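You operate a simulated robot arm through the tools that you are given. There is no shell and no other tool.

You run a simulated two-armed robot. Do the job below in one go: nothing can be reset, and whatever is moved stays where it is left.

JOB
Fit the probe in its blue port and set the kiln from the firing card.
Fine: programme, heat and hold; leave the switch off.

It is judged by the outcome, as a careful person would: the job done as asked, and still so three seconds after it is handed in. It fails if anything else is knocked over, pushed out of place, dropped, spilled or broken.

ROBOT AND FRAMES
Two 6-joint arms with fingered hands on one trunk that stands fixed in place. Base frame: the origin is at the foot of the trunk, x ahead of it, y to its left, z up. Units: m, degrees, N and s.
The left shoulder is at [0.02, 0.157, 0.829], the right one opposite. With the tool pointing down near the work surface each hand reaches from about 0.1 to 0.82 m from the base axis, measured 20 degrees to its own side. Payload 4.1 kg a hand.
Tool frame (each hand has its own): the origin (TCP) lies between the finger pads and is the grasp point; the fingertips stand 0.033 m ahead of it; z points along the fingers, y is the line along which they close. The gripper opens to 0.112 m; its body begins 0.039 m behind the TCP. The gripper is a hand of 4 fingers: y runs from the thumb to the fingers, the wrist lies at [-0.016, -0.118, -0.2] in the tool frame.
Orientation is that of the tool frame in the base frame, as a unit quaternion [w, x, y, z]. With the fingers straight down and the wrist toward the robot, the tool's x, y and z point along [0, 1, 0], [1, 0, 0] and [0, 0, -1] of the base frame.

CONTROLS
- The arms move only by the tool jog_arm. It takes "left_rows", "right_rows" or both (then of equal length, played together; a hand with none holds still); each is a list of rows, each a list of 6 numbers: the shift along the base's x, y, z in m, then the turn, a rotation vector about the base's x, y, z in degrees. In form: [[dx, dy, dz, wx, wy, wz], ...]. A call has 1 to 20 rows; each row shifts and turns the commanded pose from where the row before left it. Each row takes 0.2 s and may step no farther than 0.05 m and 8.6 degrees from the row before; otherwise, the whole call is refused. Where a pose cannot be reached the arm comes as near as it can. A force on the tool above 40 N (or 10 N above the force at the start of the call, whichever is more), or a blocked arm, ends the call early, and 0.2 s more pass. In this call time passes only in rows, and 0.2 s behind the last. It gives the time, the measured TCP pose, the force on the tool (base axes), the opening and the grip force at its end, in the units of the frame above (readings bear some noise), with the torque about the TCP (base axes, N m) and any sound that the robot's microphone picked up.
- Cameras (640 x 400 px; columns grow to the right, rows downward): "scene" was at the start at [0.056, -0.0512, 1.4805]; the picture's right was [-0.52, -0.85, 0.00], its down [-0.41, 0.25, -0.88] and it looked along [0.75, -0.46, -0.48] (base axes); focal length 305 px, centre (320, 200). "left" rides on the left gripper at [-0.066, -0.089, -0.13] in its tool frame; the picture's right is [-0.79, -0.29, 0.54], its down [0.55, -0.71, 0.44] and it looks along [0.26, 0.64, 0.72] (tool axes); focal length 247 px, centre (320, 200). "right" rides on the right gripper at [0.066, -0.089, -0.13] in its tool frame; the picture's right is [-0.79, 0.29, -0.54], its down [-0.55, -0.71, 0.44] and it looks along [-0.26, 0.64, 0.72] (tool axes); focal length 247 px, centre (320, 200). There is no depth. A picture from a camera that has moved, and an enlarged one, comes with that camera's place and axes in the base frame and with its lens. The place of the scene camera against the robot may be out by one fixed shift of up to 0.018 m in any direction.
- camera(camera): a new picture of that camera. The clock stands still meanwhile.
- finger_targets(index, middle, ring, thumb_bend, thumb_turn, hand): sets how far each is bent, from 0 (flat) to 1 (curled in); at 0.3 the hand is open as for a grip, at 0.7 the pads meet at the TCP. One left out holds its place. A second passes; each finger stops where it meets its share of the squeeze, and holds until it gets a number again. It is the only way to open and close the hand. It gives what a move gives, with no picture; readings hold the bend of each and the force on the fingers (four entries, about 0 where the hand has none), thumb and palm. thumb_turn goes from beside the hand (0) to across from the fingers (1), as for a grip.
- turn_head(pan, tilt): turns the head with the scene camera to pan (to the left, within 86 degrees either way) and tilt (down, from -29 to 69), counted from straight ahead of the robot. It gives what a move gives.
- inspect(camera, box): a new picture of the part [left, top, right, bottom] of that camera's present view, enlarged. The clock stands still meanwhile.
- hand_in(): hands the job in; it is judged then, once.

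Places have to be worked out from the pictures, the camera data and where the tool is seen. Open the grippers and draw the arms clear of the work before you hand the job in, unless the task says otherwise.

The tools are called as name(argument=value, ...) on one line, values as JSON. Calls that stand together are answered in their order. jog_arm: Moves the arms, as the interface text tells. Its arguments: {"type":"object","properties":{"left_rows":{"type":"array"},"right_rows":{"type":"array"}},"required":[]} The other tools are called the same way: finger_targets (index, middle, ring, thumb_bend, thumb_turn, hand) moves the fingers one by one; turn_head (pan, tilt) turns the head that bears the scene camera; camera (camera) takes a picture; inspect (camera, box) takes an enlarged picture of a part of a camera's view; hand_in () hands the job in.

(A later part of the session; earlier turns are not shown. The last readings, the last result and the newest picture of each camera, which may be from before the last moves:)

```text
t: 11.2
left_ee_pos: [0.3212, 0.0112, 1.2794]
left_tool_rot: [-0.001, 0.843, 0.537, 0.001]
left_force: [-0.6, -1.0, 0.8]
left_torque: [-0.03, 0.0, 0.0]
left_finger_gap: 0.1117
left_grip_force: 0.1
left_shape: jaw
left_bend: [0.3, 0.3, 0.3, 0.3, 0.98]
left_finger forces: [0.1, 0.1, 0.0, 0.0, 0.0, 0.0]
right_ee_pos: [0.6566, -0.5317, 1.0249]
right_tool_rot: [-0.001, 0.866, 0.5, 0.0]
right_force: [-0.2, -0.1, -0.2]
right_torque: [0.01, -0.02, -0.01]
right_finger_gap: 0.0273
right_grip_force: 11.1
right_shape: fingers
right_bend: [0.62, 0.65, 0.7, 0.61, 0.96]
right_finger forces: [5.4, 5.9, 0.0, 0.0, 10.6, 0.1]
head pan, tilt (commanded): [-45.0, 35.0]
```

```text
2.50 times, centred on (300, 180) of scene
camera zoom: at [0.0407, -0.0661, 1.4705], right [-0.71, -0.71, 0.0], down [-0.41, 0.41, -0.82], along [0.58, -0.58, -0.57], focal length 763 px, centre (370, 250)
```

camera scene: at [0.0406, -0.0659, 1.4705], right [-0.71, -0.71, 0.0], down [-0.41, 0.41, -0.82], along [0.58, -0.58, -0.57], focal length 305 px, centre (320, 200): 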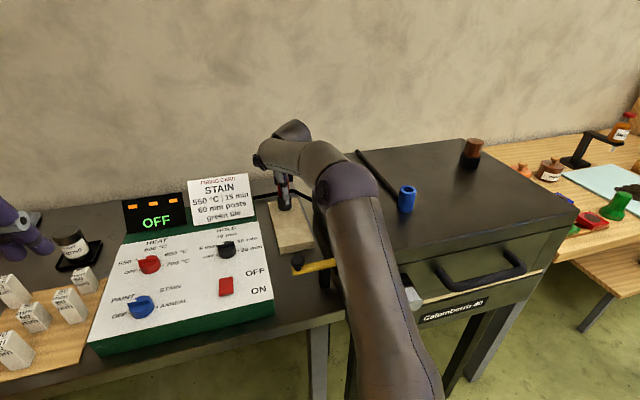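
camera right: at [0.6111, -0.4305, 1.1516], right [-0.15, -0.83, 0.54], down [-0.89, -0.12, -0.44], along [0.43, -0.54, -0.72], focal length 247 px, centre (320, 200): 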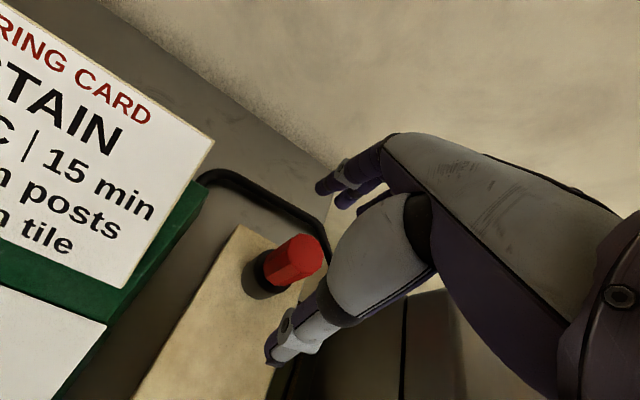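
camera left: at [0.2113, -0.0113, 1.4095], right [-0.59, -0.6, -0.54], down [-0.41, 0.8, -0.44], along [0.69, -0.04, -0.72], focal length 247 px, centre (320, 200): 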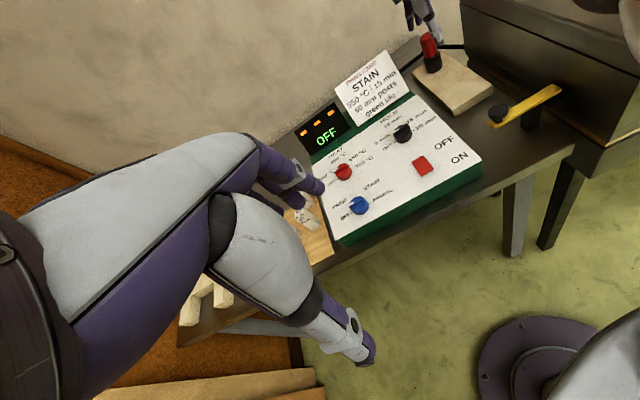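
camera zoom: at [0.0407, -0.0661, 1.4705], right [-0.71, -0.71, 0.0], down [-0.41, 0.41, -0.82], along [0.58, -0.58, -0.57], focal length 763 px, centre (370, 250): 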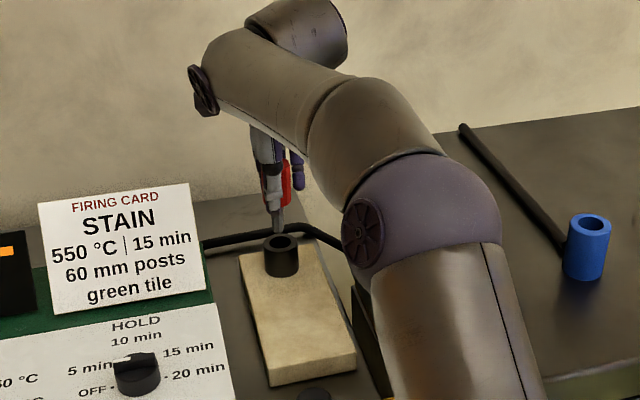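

The probe is out of its socket, with a silver stem about 4.5 cm long below the handle. I raise it a bit more, then withdraw back along the kiln's left side while rising.

jog_arm(right_rows=[[0, 0, 0.015, 0, 0, 0], [0, 0, 0.02, 0, 0, 0], [-0.005, 0.003, 0.02, 0, 0, 0], [-0.025, 0.015, 0.025, 0, 0, 0], [-0.03, 0.017, 0.03, 0, 0, 0], [-0.035, 0.02, 0.035, 0, 0, 0], [-0.035, 0.02, 0.035, 0, 0, 0], [-0.035, 0.02, 0.035, 0, 0, 0], [-0.025, 0.012, 0.03, 0, 0, 0]])

camera(camera="right")

camera(camera="scene")

```text
refused: row 6 steps farther than a row can; nothing moved
```

```text
taken
camera right: at [0.6118, -0.4295, 1.154], right [-0.15, -0.83, 0.54], down [-0.89, -0.12, -0.44], along [0.43, -0.54, -0.72], focal length 247 px, centre (320, 200)
```

right: 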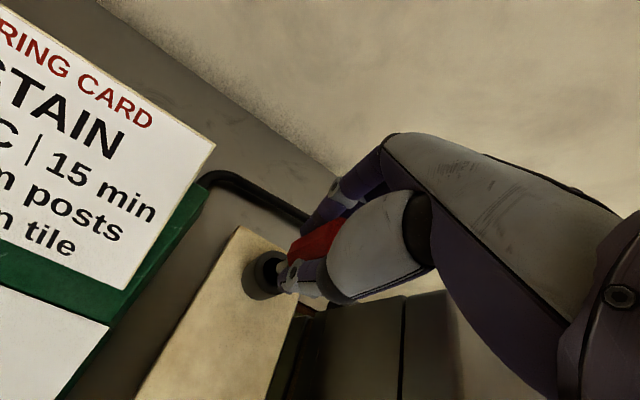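

```text
taken
camera scene: at [0.0407, -0.0661, 1.4705], right [-0.71, -0.71, 0.0], down [-0.41, 0.41, -0.82], along [0.58, -0.58, -0.57], focal length 305 px, centre (320, 200)
```

scene: 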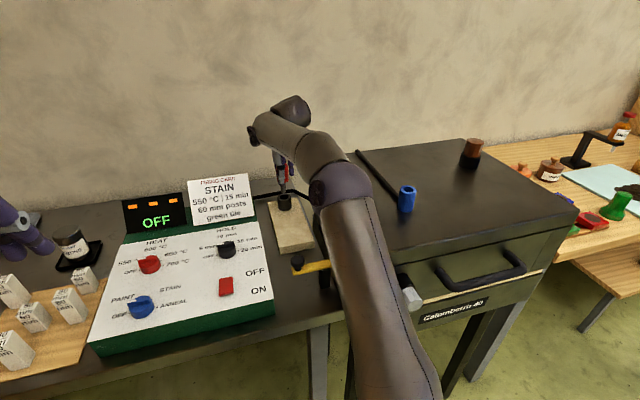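

The call was refused for a row slightly over 5 cm, so nothing moved. I repeat it with smaller steps.

jog_arm(right_rows=[[0, 0, 0.015, 0, 0, 0], [0, 0, 0.02, 0, 0, 0], [-0.005, 0.003, 0.02, 0, 0, 0], [-0.025, 0.015, 0.025, 0, 0, 0], [-0.03, 0.017, 0.03, 0, 0, 0], [-0.03, 0.017, 0.03, 0, 0, 0], [-0.03, 0.017, 0.03, 0, 0, 0], [-0.03, 0.017, 0.03, 0, 0, 0], [-0.03, 0.017, 0.03, 0, 0, 0]])

camera(camera="right")

camera(camera="scene")

```text
t: 13.2
left_ee_pos: [0.3207, 0.0114, 1.2788]
left_tool_rot: [0.0, 0.843, 0.537, 0.0]
left_force: [0.6, 0.6, -0.5]
left_torque: [0.03, 0.01, 0.02]
left_finger_gap: 0.1116
left_grip_force: 0.0
left_shape: jaw
left_bend: [0.3, 0.3, 0.3, 0.3, 0.98]
left_finger forces: [0.0, 0.0, 0.1, 0.0, 0.0, 0.0]
right_ee_pos: [0.4769, -0.4265, 1.2545]
right_tool_rot: [0.0, 0.866, 0.5, 0.0]
right_force: [0.2, 0.1, -1.9]
right_torque: [0.04, 0.01, -0.01]
right_finger_gap: 0.0273
right_grip_force: 10.8
right_shape: fingers
right_bend: [0.63, 0.65, 0.7, 0.61, 0.96]
right_finger forces: [5.5, 5.9, 0.0, 0.0, 10.6, 0.1]
head pan, tilt (commanded): [-45.0, 35.0]
```

```text
taken
camera right: at [0.4318, -0.3255, 1.3845], right [-0.15, -0.83, 0.54], down [-0.89, -0.12, -0.44], along [0.43, -0.54, -0.72], focal length 247 px, centre (320, 200)
```

right: 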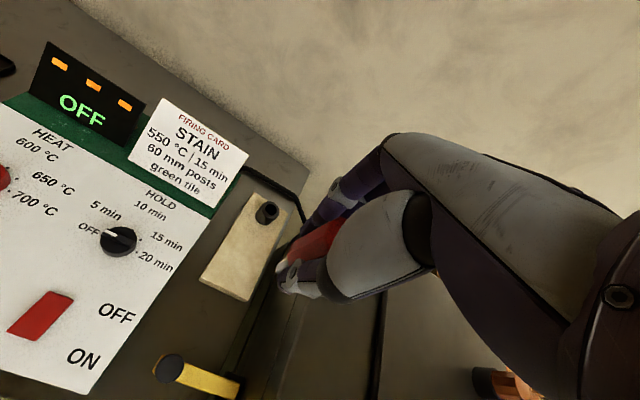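

```text
taken
camera scene: at [0.0412, -0.0662, 1.4705], right [-0.71, -0.71, 0.0], down [-0.41, 0.41, -0.82], along [0.58, -0.58, -0.57], focal length 305 px, centre (320, 200)
```

scene: 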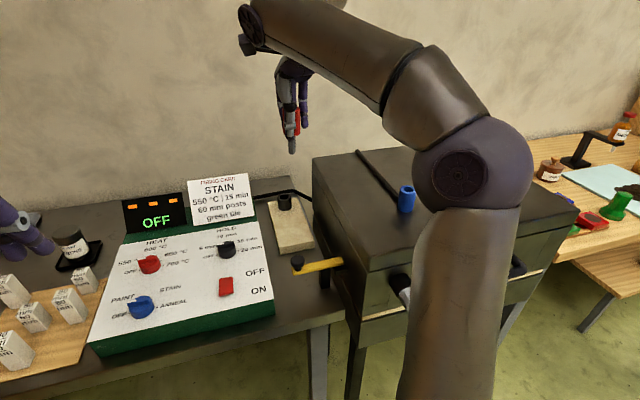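

The probe is held well clear. My corrected estimate of the port's rim centre is about (0.28, -0.565, 1.11); I move the hand back and over the kiln at a safe height so its camera can see the port.

jog_arm(right_rows=[[-0.04, -0.02, 0.01, 0, 0, 0], [-0.04, -0.02, 0.01, 0, 0, 0], [-0.04, -0.02, 0.0, 0, 0, 0], [-0.04, -0.02, 0.0, 0, 0, 0], [-0.04, -0.02, 0.0, 0, 0, 0], [-0.04, -0.02, 0.0, 0, 0, 0]])

camera(camera="right")

camera(camera="scene")

```text
t: 14.6
left_ee_pos: [0.3199, 0.0109, 1.2783]
left_tool_rot: [0.0, 0.843, 0.537, 0.0]
left_force: [0.1, -0.6, 0.0]
left_torque: [0.0, 0.04, 0.02]
left_finger_gap: 0.1116
left_grip_force: 0.0
left_shape: jaw
left_bend: [0.3, 0.3, 0.3, 0.3, 0.98]
left_finger forces: [0.0, 0.1, 0.0, 0.0, 0.1, 0.0]
right_ee_pos: [0.2381, -0.5482, 1.2734]
right_tool_rot: [0.001, 0.866, 0.501, 0.0]
right_force: [1.0, -0.2, -1.6]
right_torque: [-0.02, 0.03, -0.02]
right_finger_gap: 0.0271
right_grip_force: 10.5
right_shape: fingers
right_bend: [0.63, 0.65, 0.7, 0.61, 0.96]
right_finger forces: [5.6, 5.8, 0.1, 0.0, 10.5, 0.0]
head pan, tilt (commanded): [-45.0, 35.0]
```

```text
taken
camera right: at [0.1925, -0.4468, 1.4027], right [-0.15, -0.83, 0.54], down [-0.89, -0.12, -0.44], along [0.43, -0.54, -0.72], focal length 247 px, centre (320, 200)
```

right: 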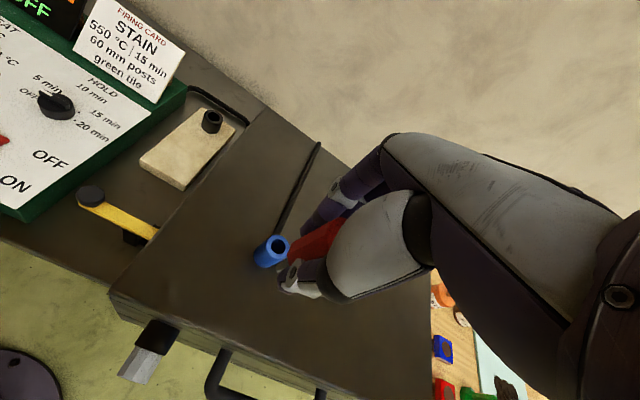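

```text
taken
camera scene: at [0.041, -0.066, 1.4705], right [-0.71, -0.71, 0.0], down [-0.41, 0.41, -0.82], along [0.58, -0.58, -0.57], focal length 305 px, centre (320, 200)
```

scene: 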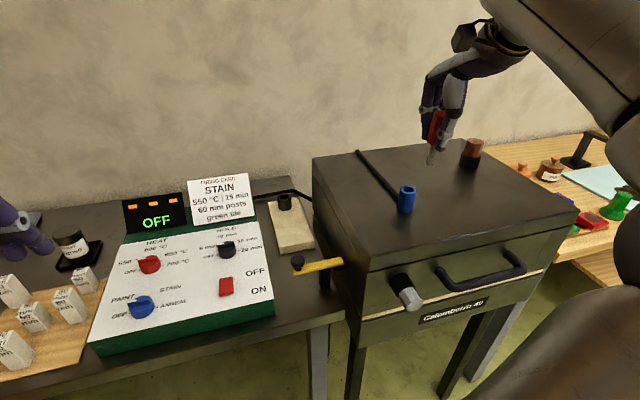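

The port's hole is clearly visible in the wrist view. I zoom in on it and the stem tip.

inspect(camera="right", box=[230, 210, 358, 300])

inspect(camera="scene", box=[380, 80, 508, 220])

```text
4.44 times, centred on (294, 255) of right
camera zoom: at [0.1925, -0.4468, 1.4027], right [-0.15, -0.83, 0.54], down [-0.89, -0.12, -0.44], along [0.43, -0.54, -0.72], focal length 1098 px, centre (436, -44)
```

zoom: 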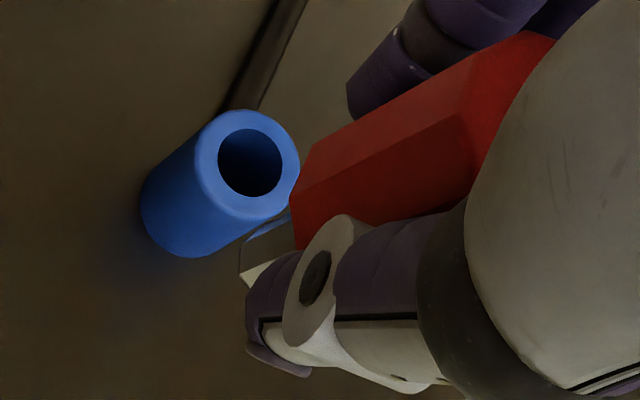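

```text
2.86 times, centred on (444, 150) of scene
camera zoom: at [0.041, -0.066, 1.4705], right [-0.71, -0.71, 0.0], down [-0.41, 0.41, -0.82], along [0.58, -0.58, -0.57], focal length 872 px, centre (-34, 343)
```

zoom: 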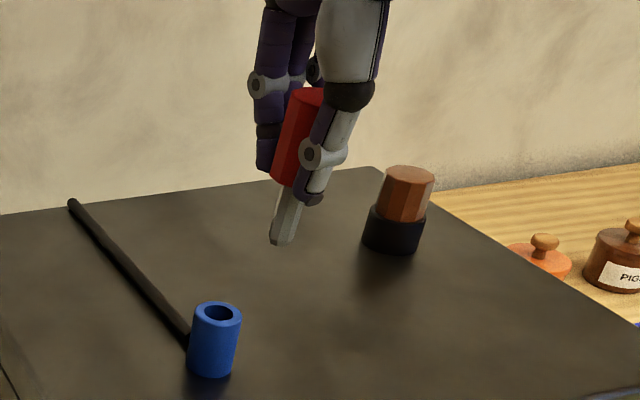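

I have one accurate ray to the hole; I shift the hand sideways a few centimetres to get a second one for triangulation.

jog_arm(right_rows=[[-0.035, -0.025, 0.0, 0, 0, 0], [-0.035, -0.025, 0.0, 0, 0, 0]])

camera(camera="right")

inspect(camera="right", box=[160, 150, 320, 250])

inspect(camera="right", box=[250, 210, 378, 300])

```text
t: 15.2
left_ee_pos: [0.3205, 0.0116, 1.2792]
left_tool_rot: [0.0, 0.843, 0.537, 0.0]
left_force: [0.3, 0.3, 0.0]
left_torque: [-0.01, 0.02, 0.0]
left_finger_gap: 0.1115
left_grip_force: 0.0
left_shape: jaw
left_bend: [0.3, 0.3, 0.3, 0.3, 0.98]
left_finger forces: [0.0, 0.1, 0.0, 0.0, 0.0, 0.0]
right_ee_pos: [0.1684, -0.5985, 1.2731]
right_tool_rot: [0.0, 0.866, 0.5, 0.001]
right_force: [-0.4, 0.0, -1.1]
right_torque: [0.0, 0.01, 0.01]
right_finger_gap: 0.027
right_grip_force: 10.6
right_shape: fingers
right_bend: [0.63, 0.65, 0.7, 0.61, 0.96]
right_finger forces: [5.6, 5.8, 0.1, 0.0, 10.5, 0.0]
head pan, tilt (commanded): [-45.0, 35.0]
```

```text
taken
camera right: at [0.1222, -0.4963, 1.4028], right [-0.15, -0.83, 0.54], down [-0.89, -0.13, -0.44], along [0.43, -0.54, -0.72], focal length 247 px, centre (320, 200)
```

right: 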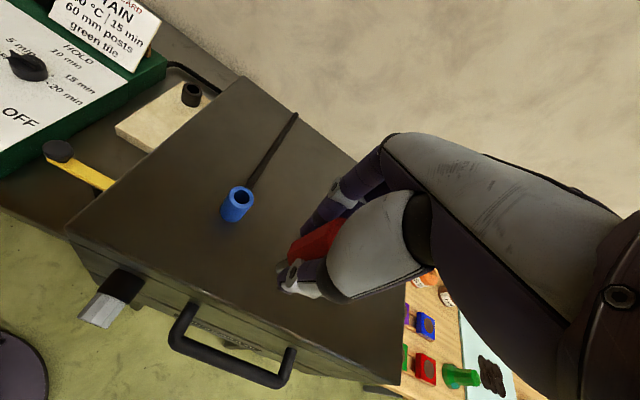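

```text
4.00 times, centred on (240, 200) of right
camera zoom: at [0.1222, -0.4963, 1.4028], right [-0.15, -0.83, 0.54], down [-0.89, -0.13, -0.44], along [0.43, -0.54, -0.72], focal length 988 px, centre (640, 200)
```

zoom: 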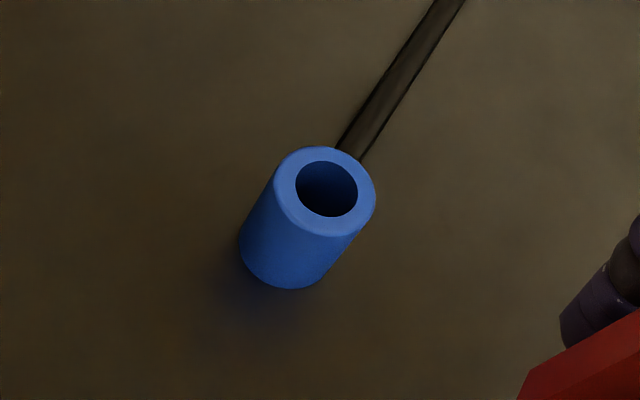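

```text
4.44 times, centred on (314, 255) of right
camera zoom: at [0.1222, -0.4963, 1.4028], right [-0.15, -0.83, 0.54], down [-0.89, -0.13, -0.44], along [0.43, -0.54, -0.72], focal length 1098 px, centre (347, -44)
```

zoom: 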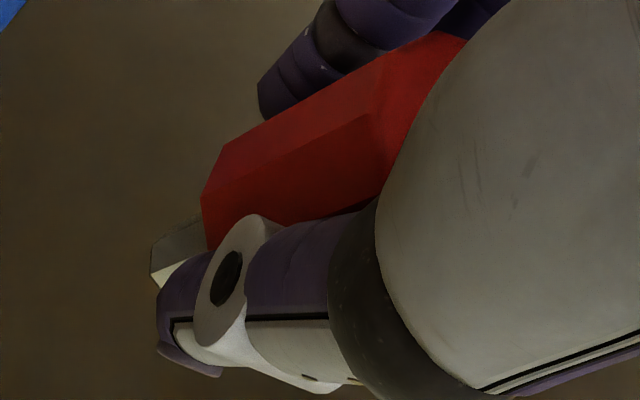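

Triangulation gives the hole centre at about (0.289, -0.592, 1.097); the stem hangs parallel to the tool axis with its tip ~7.5 cm below the TCP. I move over the port with the tip still about 6 cm above it.

jog_arm(right_rows=[[0.03, 0.002, -0.01, 0, 0, 0], [0.03, 0.002, -0.01, 0, 0, 0], [0.03, 0.0015, -0.01, 0, 0, 0], [0.0306, 0.001, -0.01, 0, 0, 0]])

camera(camera="right")

inspect(camera="right", box=[230, 210, 358, 310])

inspect(camera="scene", box=[340, 80, 500, 220])

camera(camera="left")

```text
t: 16.2
left_ee_pos: [0.3208, 0.0111, 1.2788]
left_tool_rot: [0.0, 0.843, 0.538, 0.0]
left_force: [-0.5, -0.5, 0.1]
left_torque: [-0.02, -0.02, -0.02]
left_finger_gap: 0.1117
left_grip_force: 0.1
left_shape: jaw
left_bend: [0.3, 0.3, 0.3, 0.3, 0.98]
left_finger forces: [0.0, 0.0, 0.1, 0.0, 0.0, 0.1]
right_ee_pos: [0.2877, -0.5924, 1.2341]
right_tool_rot: [0.0, 0.866, 0.5, 0.0]
right_force: [-0.1, -0.2, -1.0]
right_torque: [-0.01, -0.01, 0.01]
right_finger_gap: 0.0271
right_grip_force: 11.0
right_shape: fingers
right_bend: [0.63, 0.65, 0.7, 0.61, 0.96]
right_finger forces: [5.6, 5.9, 0.1, 0.1, 10.4, 0.0]
head pan, tilt (commanded): [-45.0, 35.0]
```

```text
taken
camera right: at [0.2418, -0.49, 1.363], right [-0.15, -0.83, 0.54], down [-0.89, -0.12, -0.44], along [0.43, -0.55, -0.72], focal length 247 px, centre (320, 200)
```

right: 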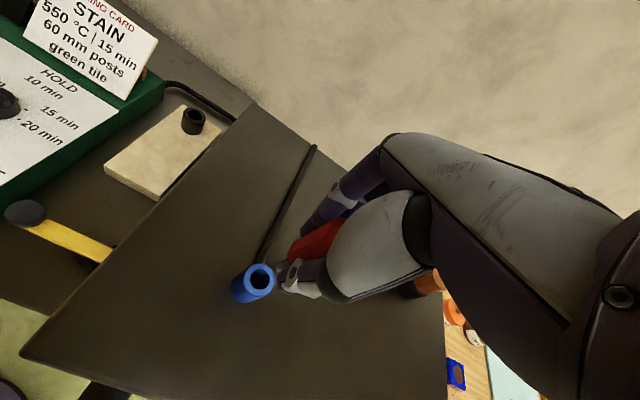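

```text
4.00 times, centred on (294, 260) of right
camera zoom: at [0.2418, -0.49, 1.363], right [-0.15, -0.83, 0.54], down [-0.89, -0.12, -0.44], along [0.43, -0.55, -0.72], focal length 988 px, centre (424, -40)
```

zoom: 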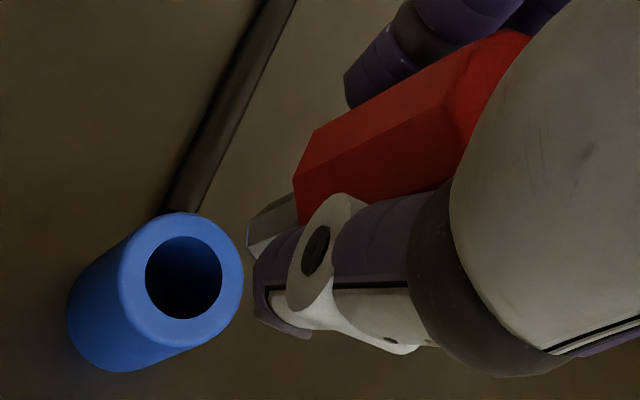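

```text
2.86 times, centred on (420, 150) of scene
camera zoom: at [0.0403, -0.0659, 1.4705], right [-0.71, -0.71, 0.0], down [-0.41, 0.41, -0.82], along [0.58, -0.58, -0.57], focal length 872 px, centre (34, 343)
```

zoom: 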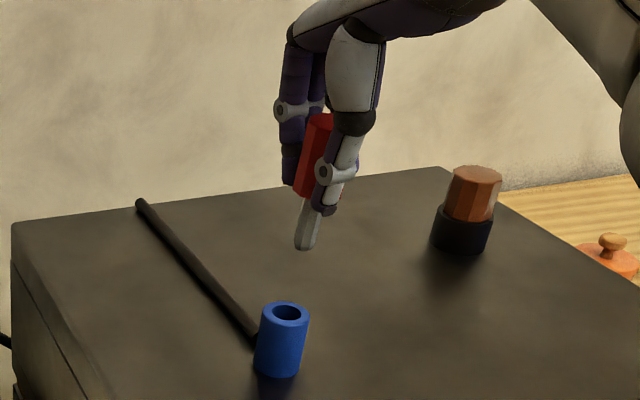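

```text
taken
camera left: at [0.211, -0.0113, 1.4095], right [-0.59, -0.6, -0.54], down [-0.41, 0.8, -0.44], along [0.69, -0.04, -0.72], focal length 247 px, centre (320, 200)
```

left: 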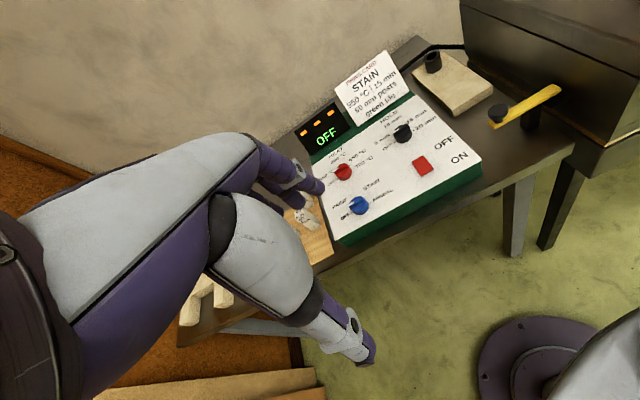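

The third ray confirms the hole at (0.2888, -0.592, 1.097). Both the wrist and scene pictures say the stem needs about +2.5 mm in x, so I correct that and lower until the tip is just above the rim.

jog_arm(right_rows=[[0.0025, -0.0004, -0.01, 0, 0, 0], [0, 0, -0.02, 0, 0, 0], [0, 0, -0.02, 0, 0, 0]])

inspect(camera="right", box=[230, 210, 358, 310])

inspect(camera="scene", box=[370, 120, 466, 220])

```text
t: 17.0
left_ee_pos: [0.3213, 0.011, 1.2783]
left_tool_rot: [-0.001, 0.843, 0.537, 0.0]
left_force: [0.6, 0.0, -0.9]
left_torque: [0.0, -0.02, 0.0]
left_finger_gap: 0.1117
left_grip_force: 0.0
left_shape: jaw
left_bend: [0.3, 0.3, 0.3, 0.3, 0.98]
left_finger forces: [0.0, 0.0, 0.0, 0.0, 0.1, 0.0]
right_ee_pos: [0.29, -0.5924, 1.1851]
right_tool_rot: [0.001, 0.866, 0.5, 0.0]
right_force: [-0.1, 0.2, -1.7]
right_torque: [-0.02, 0.02, 0.01]
right_finger_gap: 0.027
right_grip_force: 10.7
right_shape: fingers
right_bend: [0.63, 0.65, 0.7, 0.61, 0.96]
right_finger forces: [5.5, 5.9, 0.1, 0.0, 10.4, 0.1]
head pan, tilt (commanded): [-45.0, 35.0]
```

```text
4.00 times, centred on (294, 260) of right
camera zoom: at [0.2451, -0.4901, 1.3137], right [-0.15, -0.83, 0.54], down [-0.89, -0.12, -0.44], along [0.43, -0.55, -0.72], focal length 988 px, centre (424, -40)
```

zoom: 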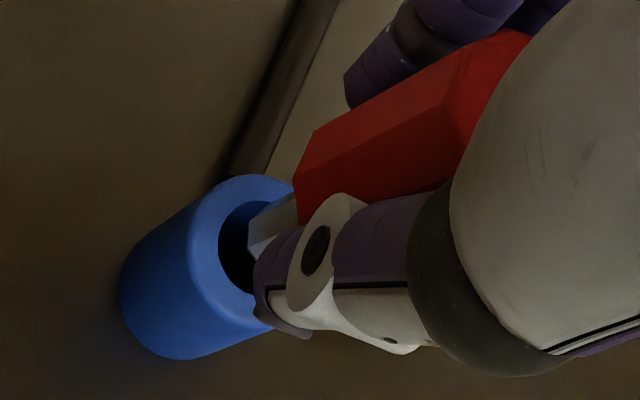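

```text
4.00 times, centred on (418, 170) of scene
camera zoom: at [0.0407, -0.0659, 1.4705], right [-0.71, -0.71, 0.0], down [-0.41, 0.41, -0.82], along [0.58, -0.58, -0.57], focal length 1221 px, centre (-72, 320)
```

zoom: 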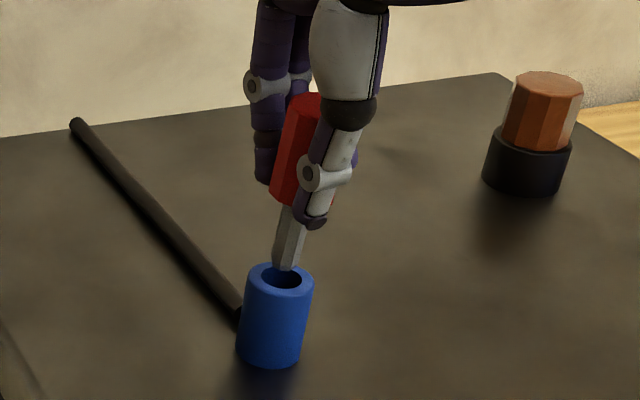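

The tip is about 1 cm above the hole. I zoom in tighter from both cameras to fine-tune the alignment.

inspect(camera="right", box=[250, 235, 314, 285])

inspect(camera="scene", box=[386, 160, 434, 220])

```text
8.00 times, centred on (282, 260) of right
camera zoom: at [0.2451, -0.4901, 1.3137], right [-0.15, -0.83, 0.54], down [-0.89, -0.12, -0.44], along [0.43, -0.55, -0.72], focal length 1976 px, centre (624, -280)
```

zoom: 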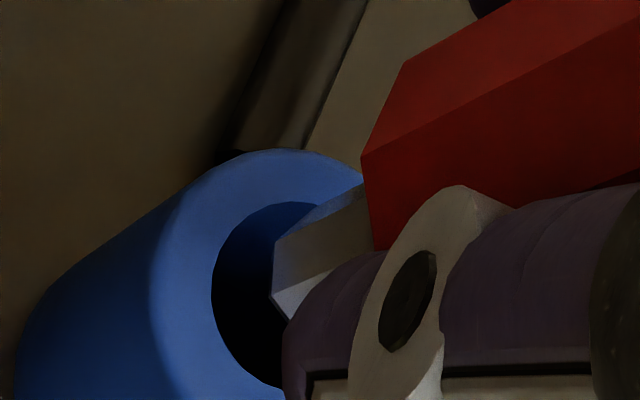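

```text
6.67 times, centred on (410, 190) of scene
camera zoom: at [0.0407, -0.0659, 1.4705], right [-0.71, -0.71, 0.0], down [-0.41, 0.41, -0.82], along [0.58, -0.58, -0.57], focal length 2035 px, centre (-280, 267)
```

zoom: 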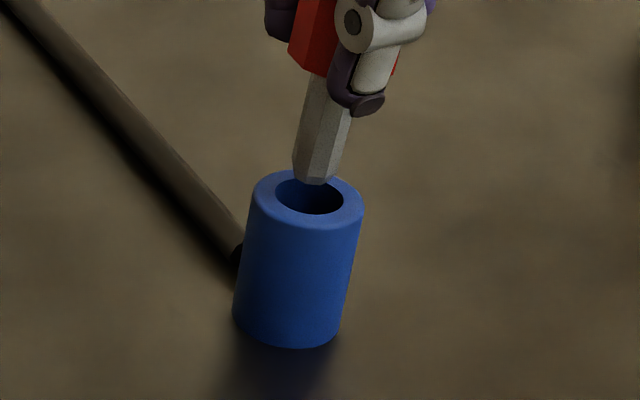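

Both views agree to within about 2 mm; I shift by (+0.8, -1.5) mm and lower gently by 12 mm, watching the force.

jog_arm(right_rows=[[0.0008, -0.0015, 0, 0, 0, 0], [0, 0, -0.004, 0, 0, 0], [0, 0, -0.004, 0, 0, 0], [0, 0, -0.004, 0, 0, 0]])

inspect(camera="right", box=[250, 235, 314, 285])

inspect(camera="scene", box=[386, 160, 434, 220])

```text
t: 18.0
left_ee_pos: [0.3197, 0.0118, 1.2791]
left_tool_rot: [0.0, 0.843, 0.537, 0.0]
left_force: [0.0, 0.1, -0.7]
left_torque: [0.0, 0.01, 0.02]
left_finger_gap: 0.1119
left_grip_force: 0.1
left_shape: jaw
left_bend: [0.3, 0.3, 0.3, 0.3, 0.98]
left_finger forces: [0.1, 0.0, 0.1, 0.0, 0.0, 0.0]
right_ee_pos: [0.29, -0.5935, 1.1731]
right_tool_rot: [0.0, 0.866, 0.5, 0.0]
right_force: [0.1, 0.1, -0.3]
right_torque: [-0.01, 0.01, 0.03]
right_finger_gap: 0.027
right_grip_force: 10.9
right_shape: fingers
right_bend: [0.63, 0.65, 0.7, 0.61, 0.96]
right_finger forces: [5.6, 5.8, 0.0, 0.1, 10.3, 0.1]
head pan, tilt (commanded): [-45.0, 35.0]
```

```text
8.00 times, centred on (282, 260) of right
camera zoom: at [0.2457, -0.4915, 1.3017], right [-0.15, -0.83, 0.54], down [-0.89, -0.12, -0.44], along [0.43, -0.54, -0.72], focal length 1976 px, centre (624, -280)
```

zoom: 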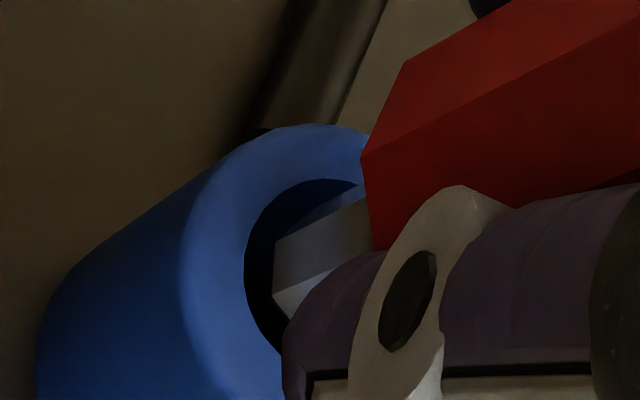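

```text
6.67 times, centred on (410, 190) of scene
camera zoom: at [0.0407, -0.066, 1.4705], right [-0.71, -0.71, 0.0], down [-0.41, 0.41, -0.82], along [0.58, -0.58, -0.57], focal length 2035 px, centre (-280, 267)
```

zoom: 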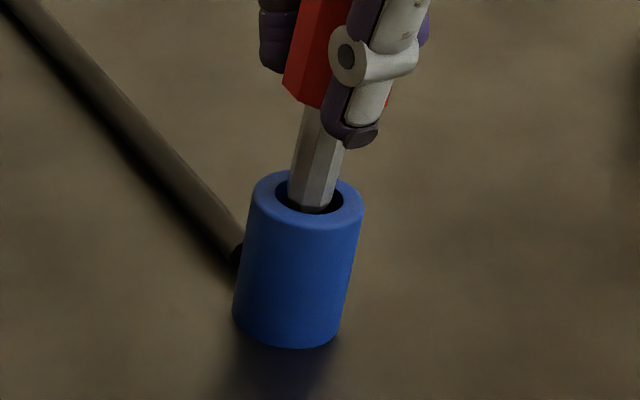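

The tip is now in the mouth of the hole with no contact force. I keep lowering in small steps.

jog_arm(right_rows=[[0, 0, -0.004, 0, 0, 0], [0, 0, -0.004, 0, 0, 0]])

inspect(camera="scene", box=[386, 160, 434, 220])

inspect(camera="right", box=[250, 235, 314, 285])

```text
t: 18.6
left_ee_pos: [0.321, 0.0117, 1.28]
left_tool_rot: [0.001, 0.843, 0.537, 0.001]
left_force: [0.7, 1.0, -0.2]
left_torque: [-0.01, 0.01, 0.01]
left_finger_gap: 0.1114
left_grip_force: 0.1
left_shape: jaw
left_bend: [0.3, 0.3, 0.3, 0.3, 0.98]
left_finger forces: [0.0, 0.1, 0.0, 0.0, 0.1, 0.0]
right_ee_pos: [0.2894, -0.5935, 1.166]
right_tool_rot: [0.0, 0.866, 0.5, -0.001]
right_force: [-1.0, -0.3, -1.3]
right_torque: [0.02, 0.04, -0.01]
right_finger_gap: 0.027
right_grip_force: 10.7
right_shape: fingers
right_bend: [0.63, 0.65, 0.7, 0.61, 0.96]
right_finger forces: [5.5, 5.8, 0.1, 0.1, 10.3, 0.0]
head pan, tilt (commanded): [-45.0, 35.0]
```

```text
6.67 times, centred on (410, 190) of scene
camera zoom: at [0.0407, -0.066, 1.4705], right [-0.71, -0.71, 0.0], down [-0.41, 0.41, -0.82], along [0.58, -0.58, -0.57], focal length 2035 px, centre (-280, 267)
```

zoom: 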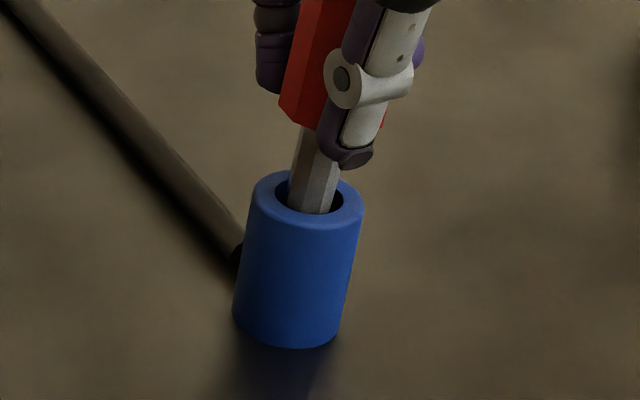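

```text
8.00 times, centred on (282, 260) of right
camera zoom: at [0.2458, -0.4917, 1.294], right [-0.15, -0.83, 0.54], down [-0.89, -0.12, -0.44], along [0.43, -0.54, -0.72], focal length 1976 px, centre (624, -280)
```

zoom: 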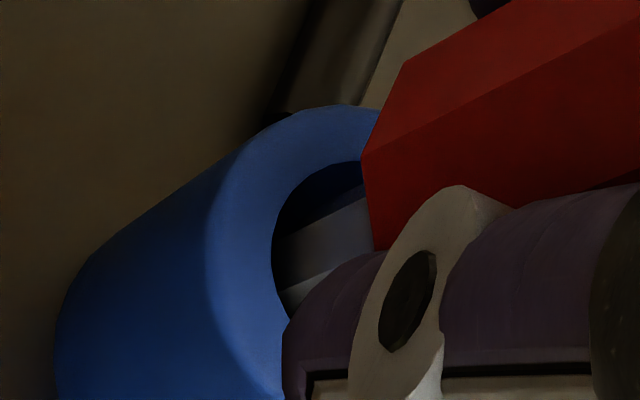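

The stem is entering cleanly. I continue down in 5 mm steps, checking the force.

jog_arm(right_rows=[[0, 0, -0.005, 0, 0, 0], [0, 0, -0.005, 0, 0, 0], [0, 0, -0.005, 0, 0, 0]])

inspect(camera="scene", box=[386, 160, 434, 220])

```text
t: 19.4
left_ee_pos: [0.3211, 0.011, 1.2787]
left_tool_rot: [0.0, 0.843, 0.538, 0.0]
left_force: [-0.3, 0.2, 0.0]
left_torque: [0.0, 0.0, 0.03]
left_finger_gap: 0.1115
left_grip_force: 0.0
left_shape: jaw
left_bend: [0.3, 0.3, 0.3, 0.3, 0.98]
left_finger forces: [0.1, 0.0, 0.0, 0.0, 0.0, 0.0]
right_ee_pos: [0.2913, -0.5944, 1.1503]
right_tool_rot: [0.001, 0.866, 0.5, 0.0]
right_force: [-0.5, 0.5, -1.8]
right_torque: [-0.02, 0.0, -0.01]
right_finger_gap: 0.027
right_grip_force: 11.0
right_shape: fingers
right_bend: [0.63, 0.65, 0.7, 0.61, 0.96]
right_finger forces: [5.5, 5.8, 0.1, 0.1, 10.4, 0.0]
head pan, tilt (commanded): [-45.0, 35.0]
```

```text
6.67 times, centred on (410, 190) of scene
camera zoom: at [0.0407, -0.066, 1.4705], right [-0.71, -0.71, 0.0], down [-0.41, 0.41, -0.82], along [0.58, -0.58, -0.57], focal length 2035 px, centre (-280, 267)
```

zoom: 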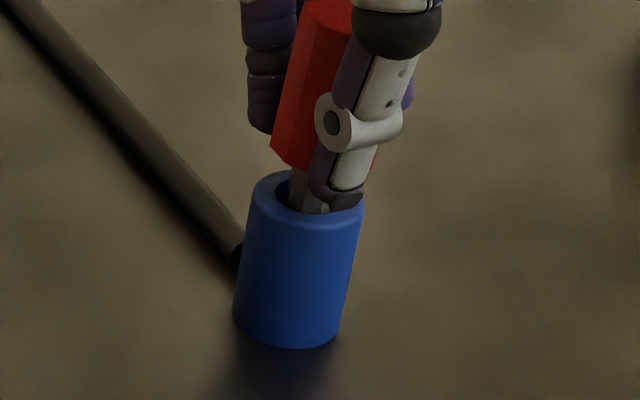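

Still free; roughly 2 cm of stem is in. I go on in smaller steps as the thumb tip nears the rim.

jog_arm(right_rows=[[0, 0, -0.004, 0, 0, 0], [0, 0, -0.004, 0, 0, 0]])

inspect(camera="scene", box=[386, 160, 434, 220])

inspect(camera="right", box=[250, 225, 330, 295])

```text
t: 20.0
left_ee_pos: [0.3199, 0.0124, 1.2776]
left_tool_rot: [0.0, 0.844, 0.536, 0.0]
left_force: [-0.5, 0.2, 0.4]
left_torque: [0.0, 0.01, 0.01]
left_finger_gap: 0.1118
left_grip_force: 0.1
left_shape: jaw
left_bend: [0.3, 0.3, 0.3, 0.3, 0.98]
left_finger forces: [0.0, 0.0, 0.0, 0.0, 0.0, 0.1]
right_ee_pos: [0.2916, -0.5941, 1.1427]
right_tool_rot: [0.001, 0.866, 0.5, 0.0]
right_force: [1.0, -0.6, -0.4]
right_torque: [0.0, -0.01, 0.03]
right_finger_gap: 0.0269
right_grip_force: 10.2
right_shape: fingers
right_bend: [0.63, 0.65, 0.7, 0.61, 0.96]
right_finger forces: [5.5, 5.8, 0.0, 0.0, 10.3, 0.0]
head pan, tilt (commanded): [-45.0, 35.0]
```

```text
6.67 times, centred on (410, 190) of scene
camera zoom: at [0.0407, -0.066, 1.4705], right [-0.71, -0.71, 0.0], down [-0.41, 0.41, -0.82], along [0.58, -0.58, -0.57], focal length 2035 px, centre (-280, 267)
```

zoom: 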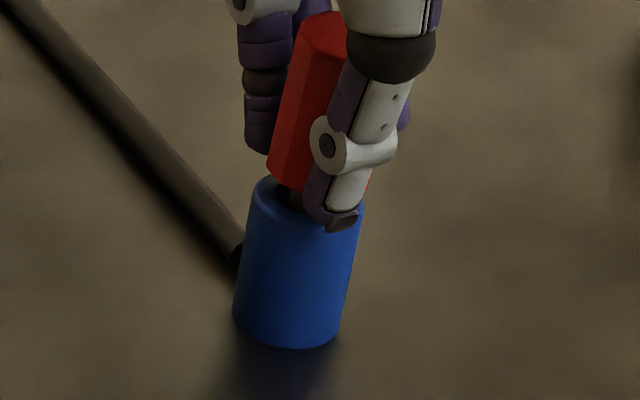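

```text
5.71 times, centred on (290, 260) of right
camera zoom: at [0.2462, -0.4918, 1.2707], right [-0.15, -0.83, 0.54], down [-0.89, -0.12, -0.44], along [0.43, -0.54, -0.72], focal length 1411 px, centre (491, -143)
```

zoom: 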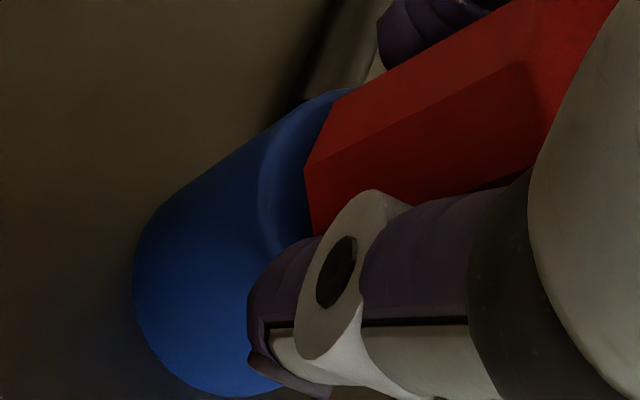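

Still no contact force; I continue with two more 3 mm steps.

jog_arm(right_rows=[[0, 0, -0.003, 0, 0, 0], [0, 0, -0.003, 0, 0, 0]])

inspect(camera="scene", box=[386, 160, 434, 220])

```text
t: 20.6
left_ee_pos: [0.3204, 0.0111, 1.2788]
left_tool_rot: [0.0, 0.844, 0.537, 0.001]
left_force: [0.1, -0.4, 0.3]
left_torque: [0.01, 0.03, 0.02]
left_finger_gap: 0.1117
left_grip_force: 0.0
left_shape: jaw
left_bend: [0.3, 0.3, 0.3, 0.3, 0.98]
left_finger forces: [0.0, 0.1, 0.0, 0.0, 0.1, 0.0]
right_ee_pos: [0.2911, -0.5937, 1.136]
right_tool_rot: [0.0, 0.866, 0.5, 0.0]
right_force: [-0.1, -0.2, -0.1]
right_torque: [0.03, -0.04, -0.02]
right_finger_gap: 0.0271
right_grip_force: 10.7
right_shape: fingers
right_bend: [0.63, 0.65, 0.7, 0.61, 0.96]
right_finger forces: [5.5, 5.7, 0.0, 0.0, 10.4, 0.1]
head pan, tilt (commanded): [-45.0, 35.0]
```

```text
6.67 times, centred on (410, 190) of scene
camera zoom: at [0.0407, -0.066, 1.4705], right [-0.71, -0.71, 0.0], down [-0.41, 0.41, -0.82], along [0.58, -0.58, -0.57], focal length 2035 px, centre (-280, 267)
```

zoom: 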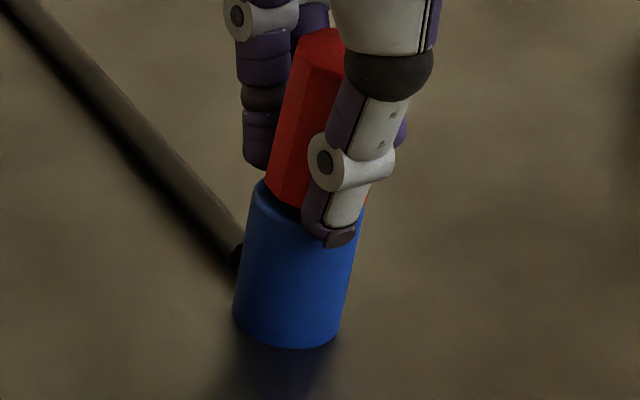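

Handle bottom is a few millimetres above the rim. I take 2 mm steps now to seat it.

jog_arm(right_rows=[[0, 0, -0.002, 0, 0, 0], [0, 0, -0.002, 0, 0, 0]])

inspect(camera="scene", box=[386, 160, 434, 220])

```text
t: 21.2
left_ee_pos: [0.3211, 0.0115, 1.2792]
left_tool_rot: [0.0, 0.843, 0.537, 0.0]
left_force: [0.4, 0.4, 0.0]
left_torque: [-0.04, 0.02, -0.04]
left_finger_gap: 0.1117
left_grip_force: 0.0
left_shape: jaw
left_bend: [0.3, 0.3, 0.3, 0.3, 0.98]
left_finger forces: [0.1, 0.1, 0.1, 0.0, 0.0, 0.1]
right_ee_pos: [0.292, -0.5928, 1.1322]
right_tool_rot: [0.001, 0.866, 0.5, 0.0]
right_force: [1.0, 1.2, 0.9]
right_torque: [-0.02, -0.06, 0.01]
right_finger_gap: 0.0266
right_grip_force: 12.3
right_shape: fingers
right_bend: [0.63, 0.65, 0.7, 0.61, 0.96]
right_finger forces: [7.0, 6.4, 0.1, 0.0, 10.4, 0.0]
head pan, tilt (commanded): [-45.0, 35.0]
```

```text
6.67 times, centred on (410, 190) of scene
camera zoom: at [0.0407, -0.0659, 1.4705], right [-0.71, -0.71, 0.0], down [-0.41, 0.41, -0.82], along [0.58, -0.58, -0.57], focal length 2035 px, centre (-280, 267)
```

zoom: 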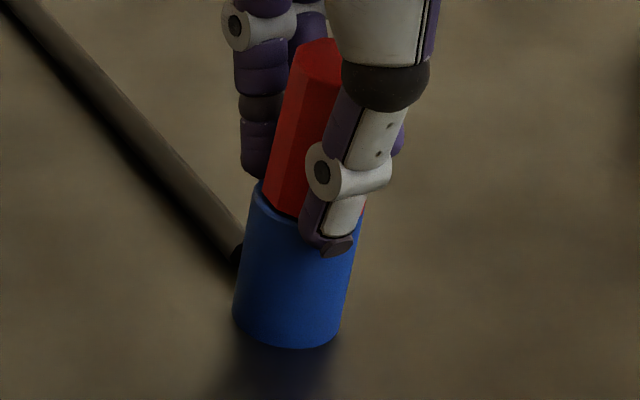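

A slight contact begins to show (about 1 N). I push 2 mm more to see if it is seated.

jog_arm(right_rows=[[0, 0, -0.002, 0, 0, 0], [0, 0, -0.001, 0, 0, 0]])

inspect(camera="scene", box=[386, 160, 434, 220])

inspect(camera="right", box=[250, 225, 330, 295])

```text
t: 21.8
left_ee_pos: [0.3222, 0.0112, 1.2793]
left_tool_rot: [0.001, 0.843, 0.537, 0.0]
left_force: [0.1, 0.1, 0.8]
left_torque: [0.0, 0.01, 0.03]
left_finger_gap: 0.1118
left_grip_force: 0.0
left_shape: jaw
left_bend: [0.3, 0.3, 0.3, 0.3, 0.98]
left_finger forces: [0.0, 0.0, 0.0, 0.0, 0.1, 0.0]
right_ee_pos: [0.2919, -0.5938, 1.1304]
right_tool_rot: [0.003, 0.866, 0.5, 0.002]
right_force: [2.8, -0.8, 12.0]
right_torque: [-0.07, -0.21, 0.02]
right_finger_gap: 0.0264
right_grip_force: 16.2
right_shape: fingers
right_bend: [0.63, 0.65, 0.7, 0.61, 0.96]
right_finger forces: [13.1, 9.3, 0.1, 0.1, 10.4, 0.0]
head pan, tilt (commanded): [-45.0, 35.0]
```

```text
6.67 times, centred on (410, 190) of scene
camera zoom: at [0.0406, -0.0657, 1.4705], right [-0.71, -0.71, 0.0], down [-0.41, 0.41, -0.82], along [0.58, -0.58, -0.57], focal length 2035 px, centre (-280, 267)
```

zoom: 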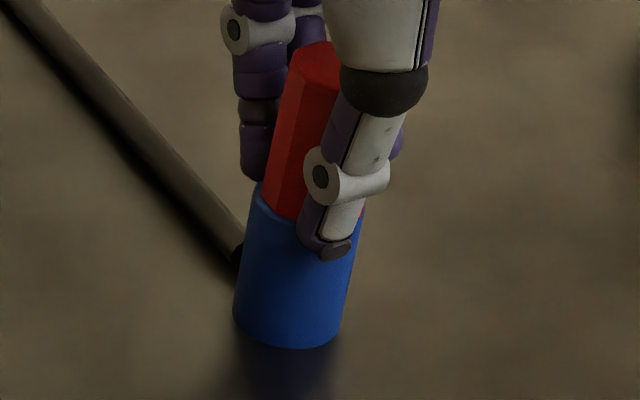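

```text
5.71 times, centred on (290, 260) of right
camera zoom: at [0.246, -0.4915, 1.259], right [-0.15, -0.83, 0.54], down [-0.89, -0.12, -0.44], along [0.43, -0.55, -0.72], focal length 1411 px, centre (491, -143)
```

zoom: 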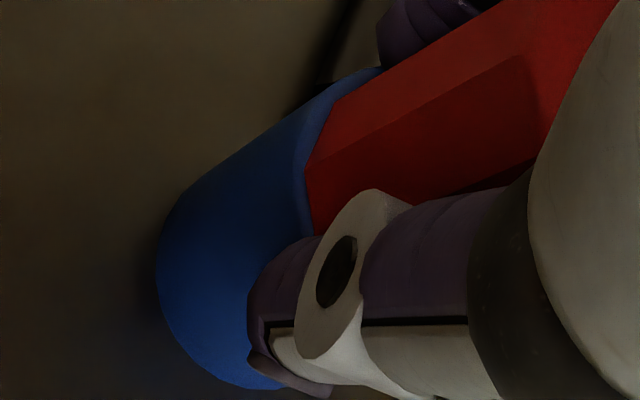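

There's 12 N of upward reaction with the handle's bottom at rim height (TCP 1.130 - 0.034 ≈ 1.097), so the probe is seated. I open the right hand.

finger_targets(hand="right", index=0.3, middle=0.3, ring=0.3, thumb_bend=0.3)

inspect(camera="scene", box=[370, 140, 450, 220])

inspect(camera="right", box=[200, 180, 360, 320])

```text
t: 22.8
left_ee_pos: [0.3221, 0.0109, 1.2794]
left_tool_rot: [0.0, 0.843, 0.538, 0.0]
left_force: [0.3, 0.5, -1.1]
left_torque: [-0.03, 0.05, -0.01]
left_finger_gap: 0.1118
left_grip_force: 0.1
left_shape: jaw
left_bend: [0.3, 0.3, 0.3, 0.3, 0.98]
left_finger forces: [0.0, 0.0, 0.1, 0.0, 0.1, 0.0]
right_ee_pos: [0.2916, -0.5939, 1.1284]
right_tool_rot: [-0.001, 0.866, 0.5, 0.0]
right_force: [-0.4, -0.3, 0.0]
right_torque: [-0.02, 0.0, -0.04]
right_finger_gap: 0.1123
right_grip_force: 0.0
right_shape: fingers
right_bend: [0.3, 0.3, 0.3, 0.3, 0.97]
right_finger forces: [0.0, 0.1, 0.0, 0.1, 0.1, 0.0]
head pan, tilt (commanded): [-45.0, 35.0]
```

```text
5.00 times, centred on (410, 180) of scene
camera zoom: at [0.0407, -0.066, 1.4705], right [-0.71, -0.71, 0.0], down [-0.41, 0.41, -0.82], along [0.58, -0.58, -0.57], focal length 1526 px, centre (-130, 300)
```

zoom: 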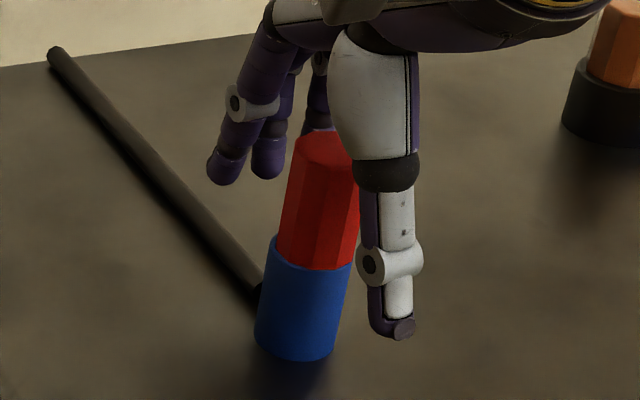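

```text
2.86 times, centred on (280, 250) of right
camera zoom: at [0.2461, -0.4917, 1.2579], right [-0.15, -0.83, 0.54], down [-0.89, -0.12, -0.44], along [0.43, -0.54, -0.72], focal length 706 px, centre (434, 57)
```

zoom: 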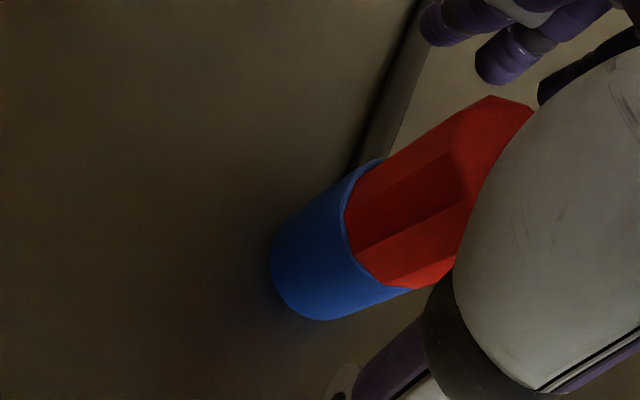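

The probe sits flush on the blue port and the hand is free of it. I lift the right hand straight up and clear.

jog_arm(right_rows=[[0, 0, 0.02, 0, 0, 0], [0, 0, 0.03, 0, 0, 0], [0, 0, 0.04, 0, 0, 0], [0, 0, 0.045, 0, 0, 0], [0.02, 0.03, 0.03, 0, 0, 0], [0.02, 0.04, 0.0, 0, 0, 0]])

camera(camera="scene")

inspect(camera="scene", box=[370, 140, 450, 220])

camera(camera="right")

```text
t: 24.2
left_ee_pos: [0.3209, 0.0115, 1.2787]
left_tool_rot: [-0.001, 0.844, 0.537, 0.0]
left_force: [-0.5, -0.2, -0.1]
left_torque: [0.01, -0.06, 0.01]
left_finger_gap: 0.1118
left_grip_force: 0.0
left_shape: jaw
left_bend: [0.3, 0.3, 0.3, 0.3, 0.98]
left_finger forces: [0.1, 0.0, 0.0, 0.0, 0.0, 0.0]
right_ee_pos: [0.3317, -0.5258, 1.2947]
right_tool_rot: [0.0, 0.866, 0.5, 0.0]
right_force: [-0.2, -0.5, 0.2]
right_torque: [0.02, -0.03, 0.01]
right_finger_gap: 0.1124
right_grip_force: 0.0
right_shape: fingers
right_bend: [0.3, 0.3, 0.3, 0.3, 0.98]
right_finger forces: [0.0, 0.1, 0.0, 0.0, 0.0, 0.1]
head pan, tilt (commanded): [-45.0, 35.0]
```

```text
taken
camera scene: at [0.0406, -0.0662, 1.4705], right [-0.71, -0.71, 0.0], down [-0.41, 0.41, -0.82], along [0.58, -0.58, -0.57], focal length 305 px, centre (320, 200)
```

scene: 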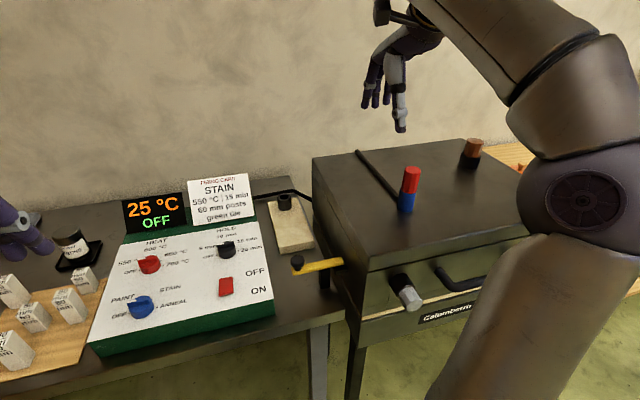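

```text
5.00 times, centred on (410, 180) of scene
camera zoom: at [0.0406, -0.0662, 1.4705], right [-0.71, -0.71, 0.0], down [-0.41, 0.41, -0.82], along [0.58, -0.58, -0.57], focal length 1526 px, centre (-130, 300)
```

zoom: 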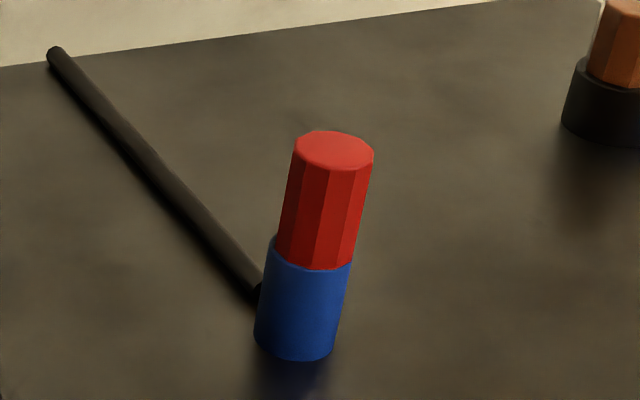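

```text
taken
camera right: at [0.2868, -0.4236, 1.4236], right [-0.15, -0.83, 0.54], down [-0.89, -0.12, -0.44], along [0.43, -0.55, -0.72], focal length 247 px, centre (320, 200)
```

right: 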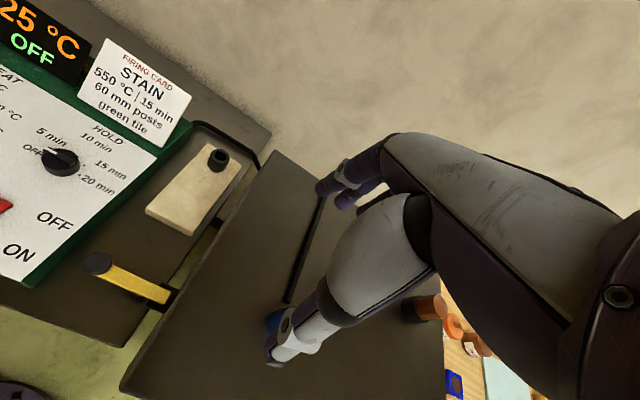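

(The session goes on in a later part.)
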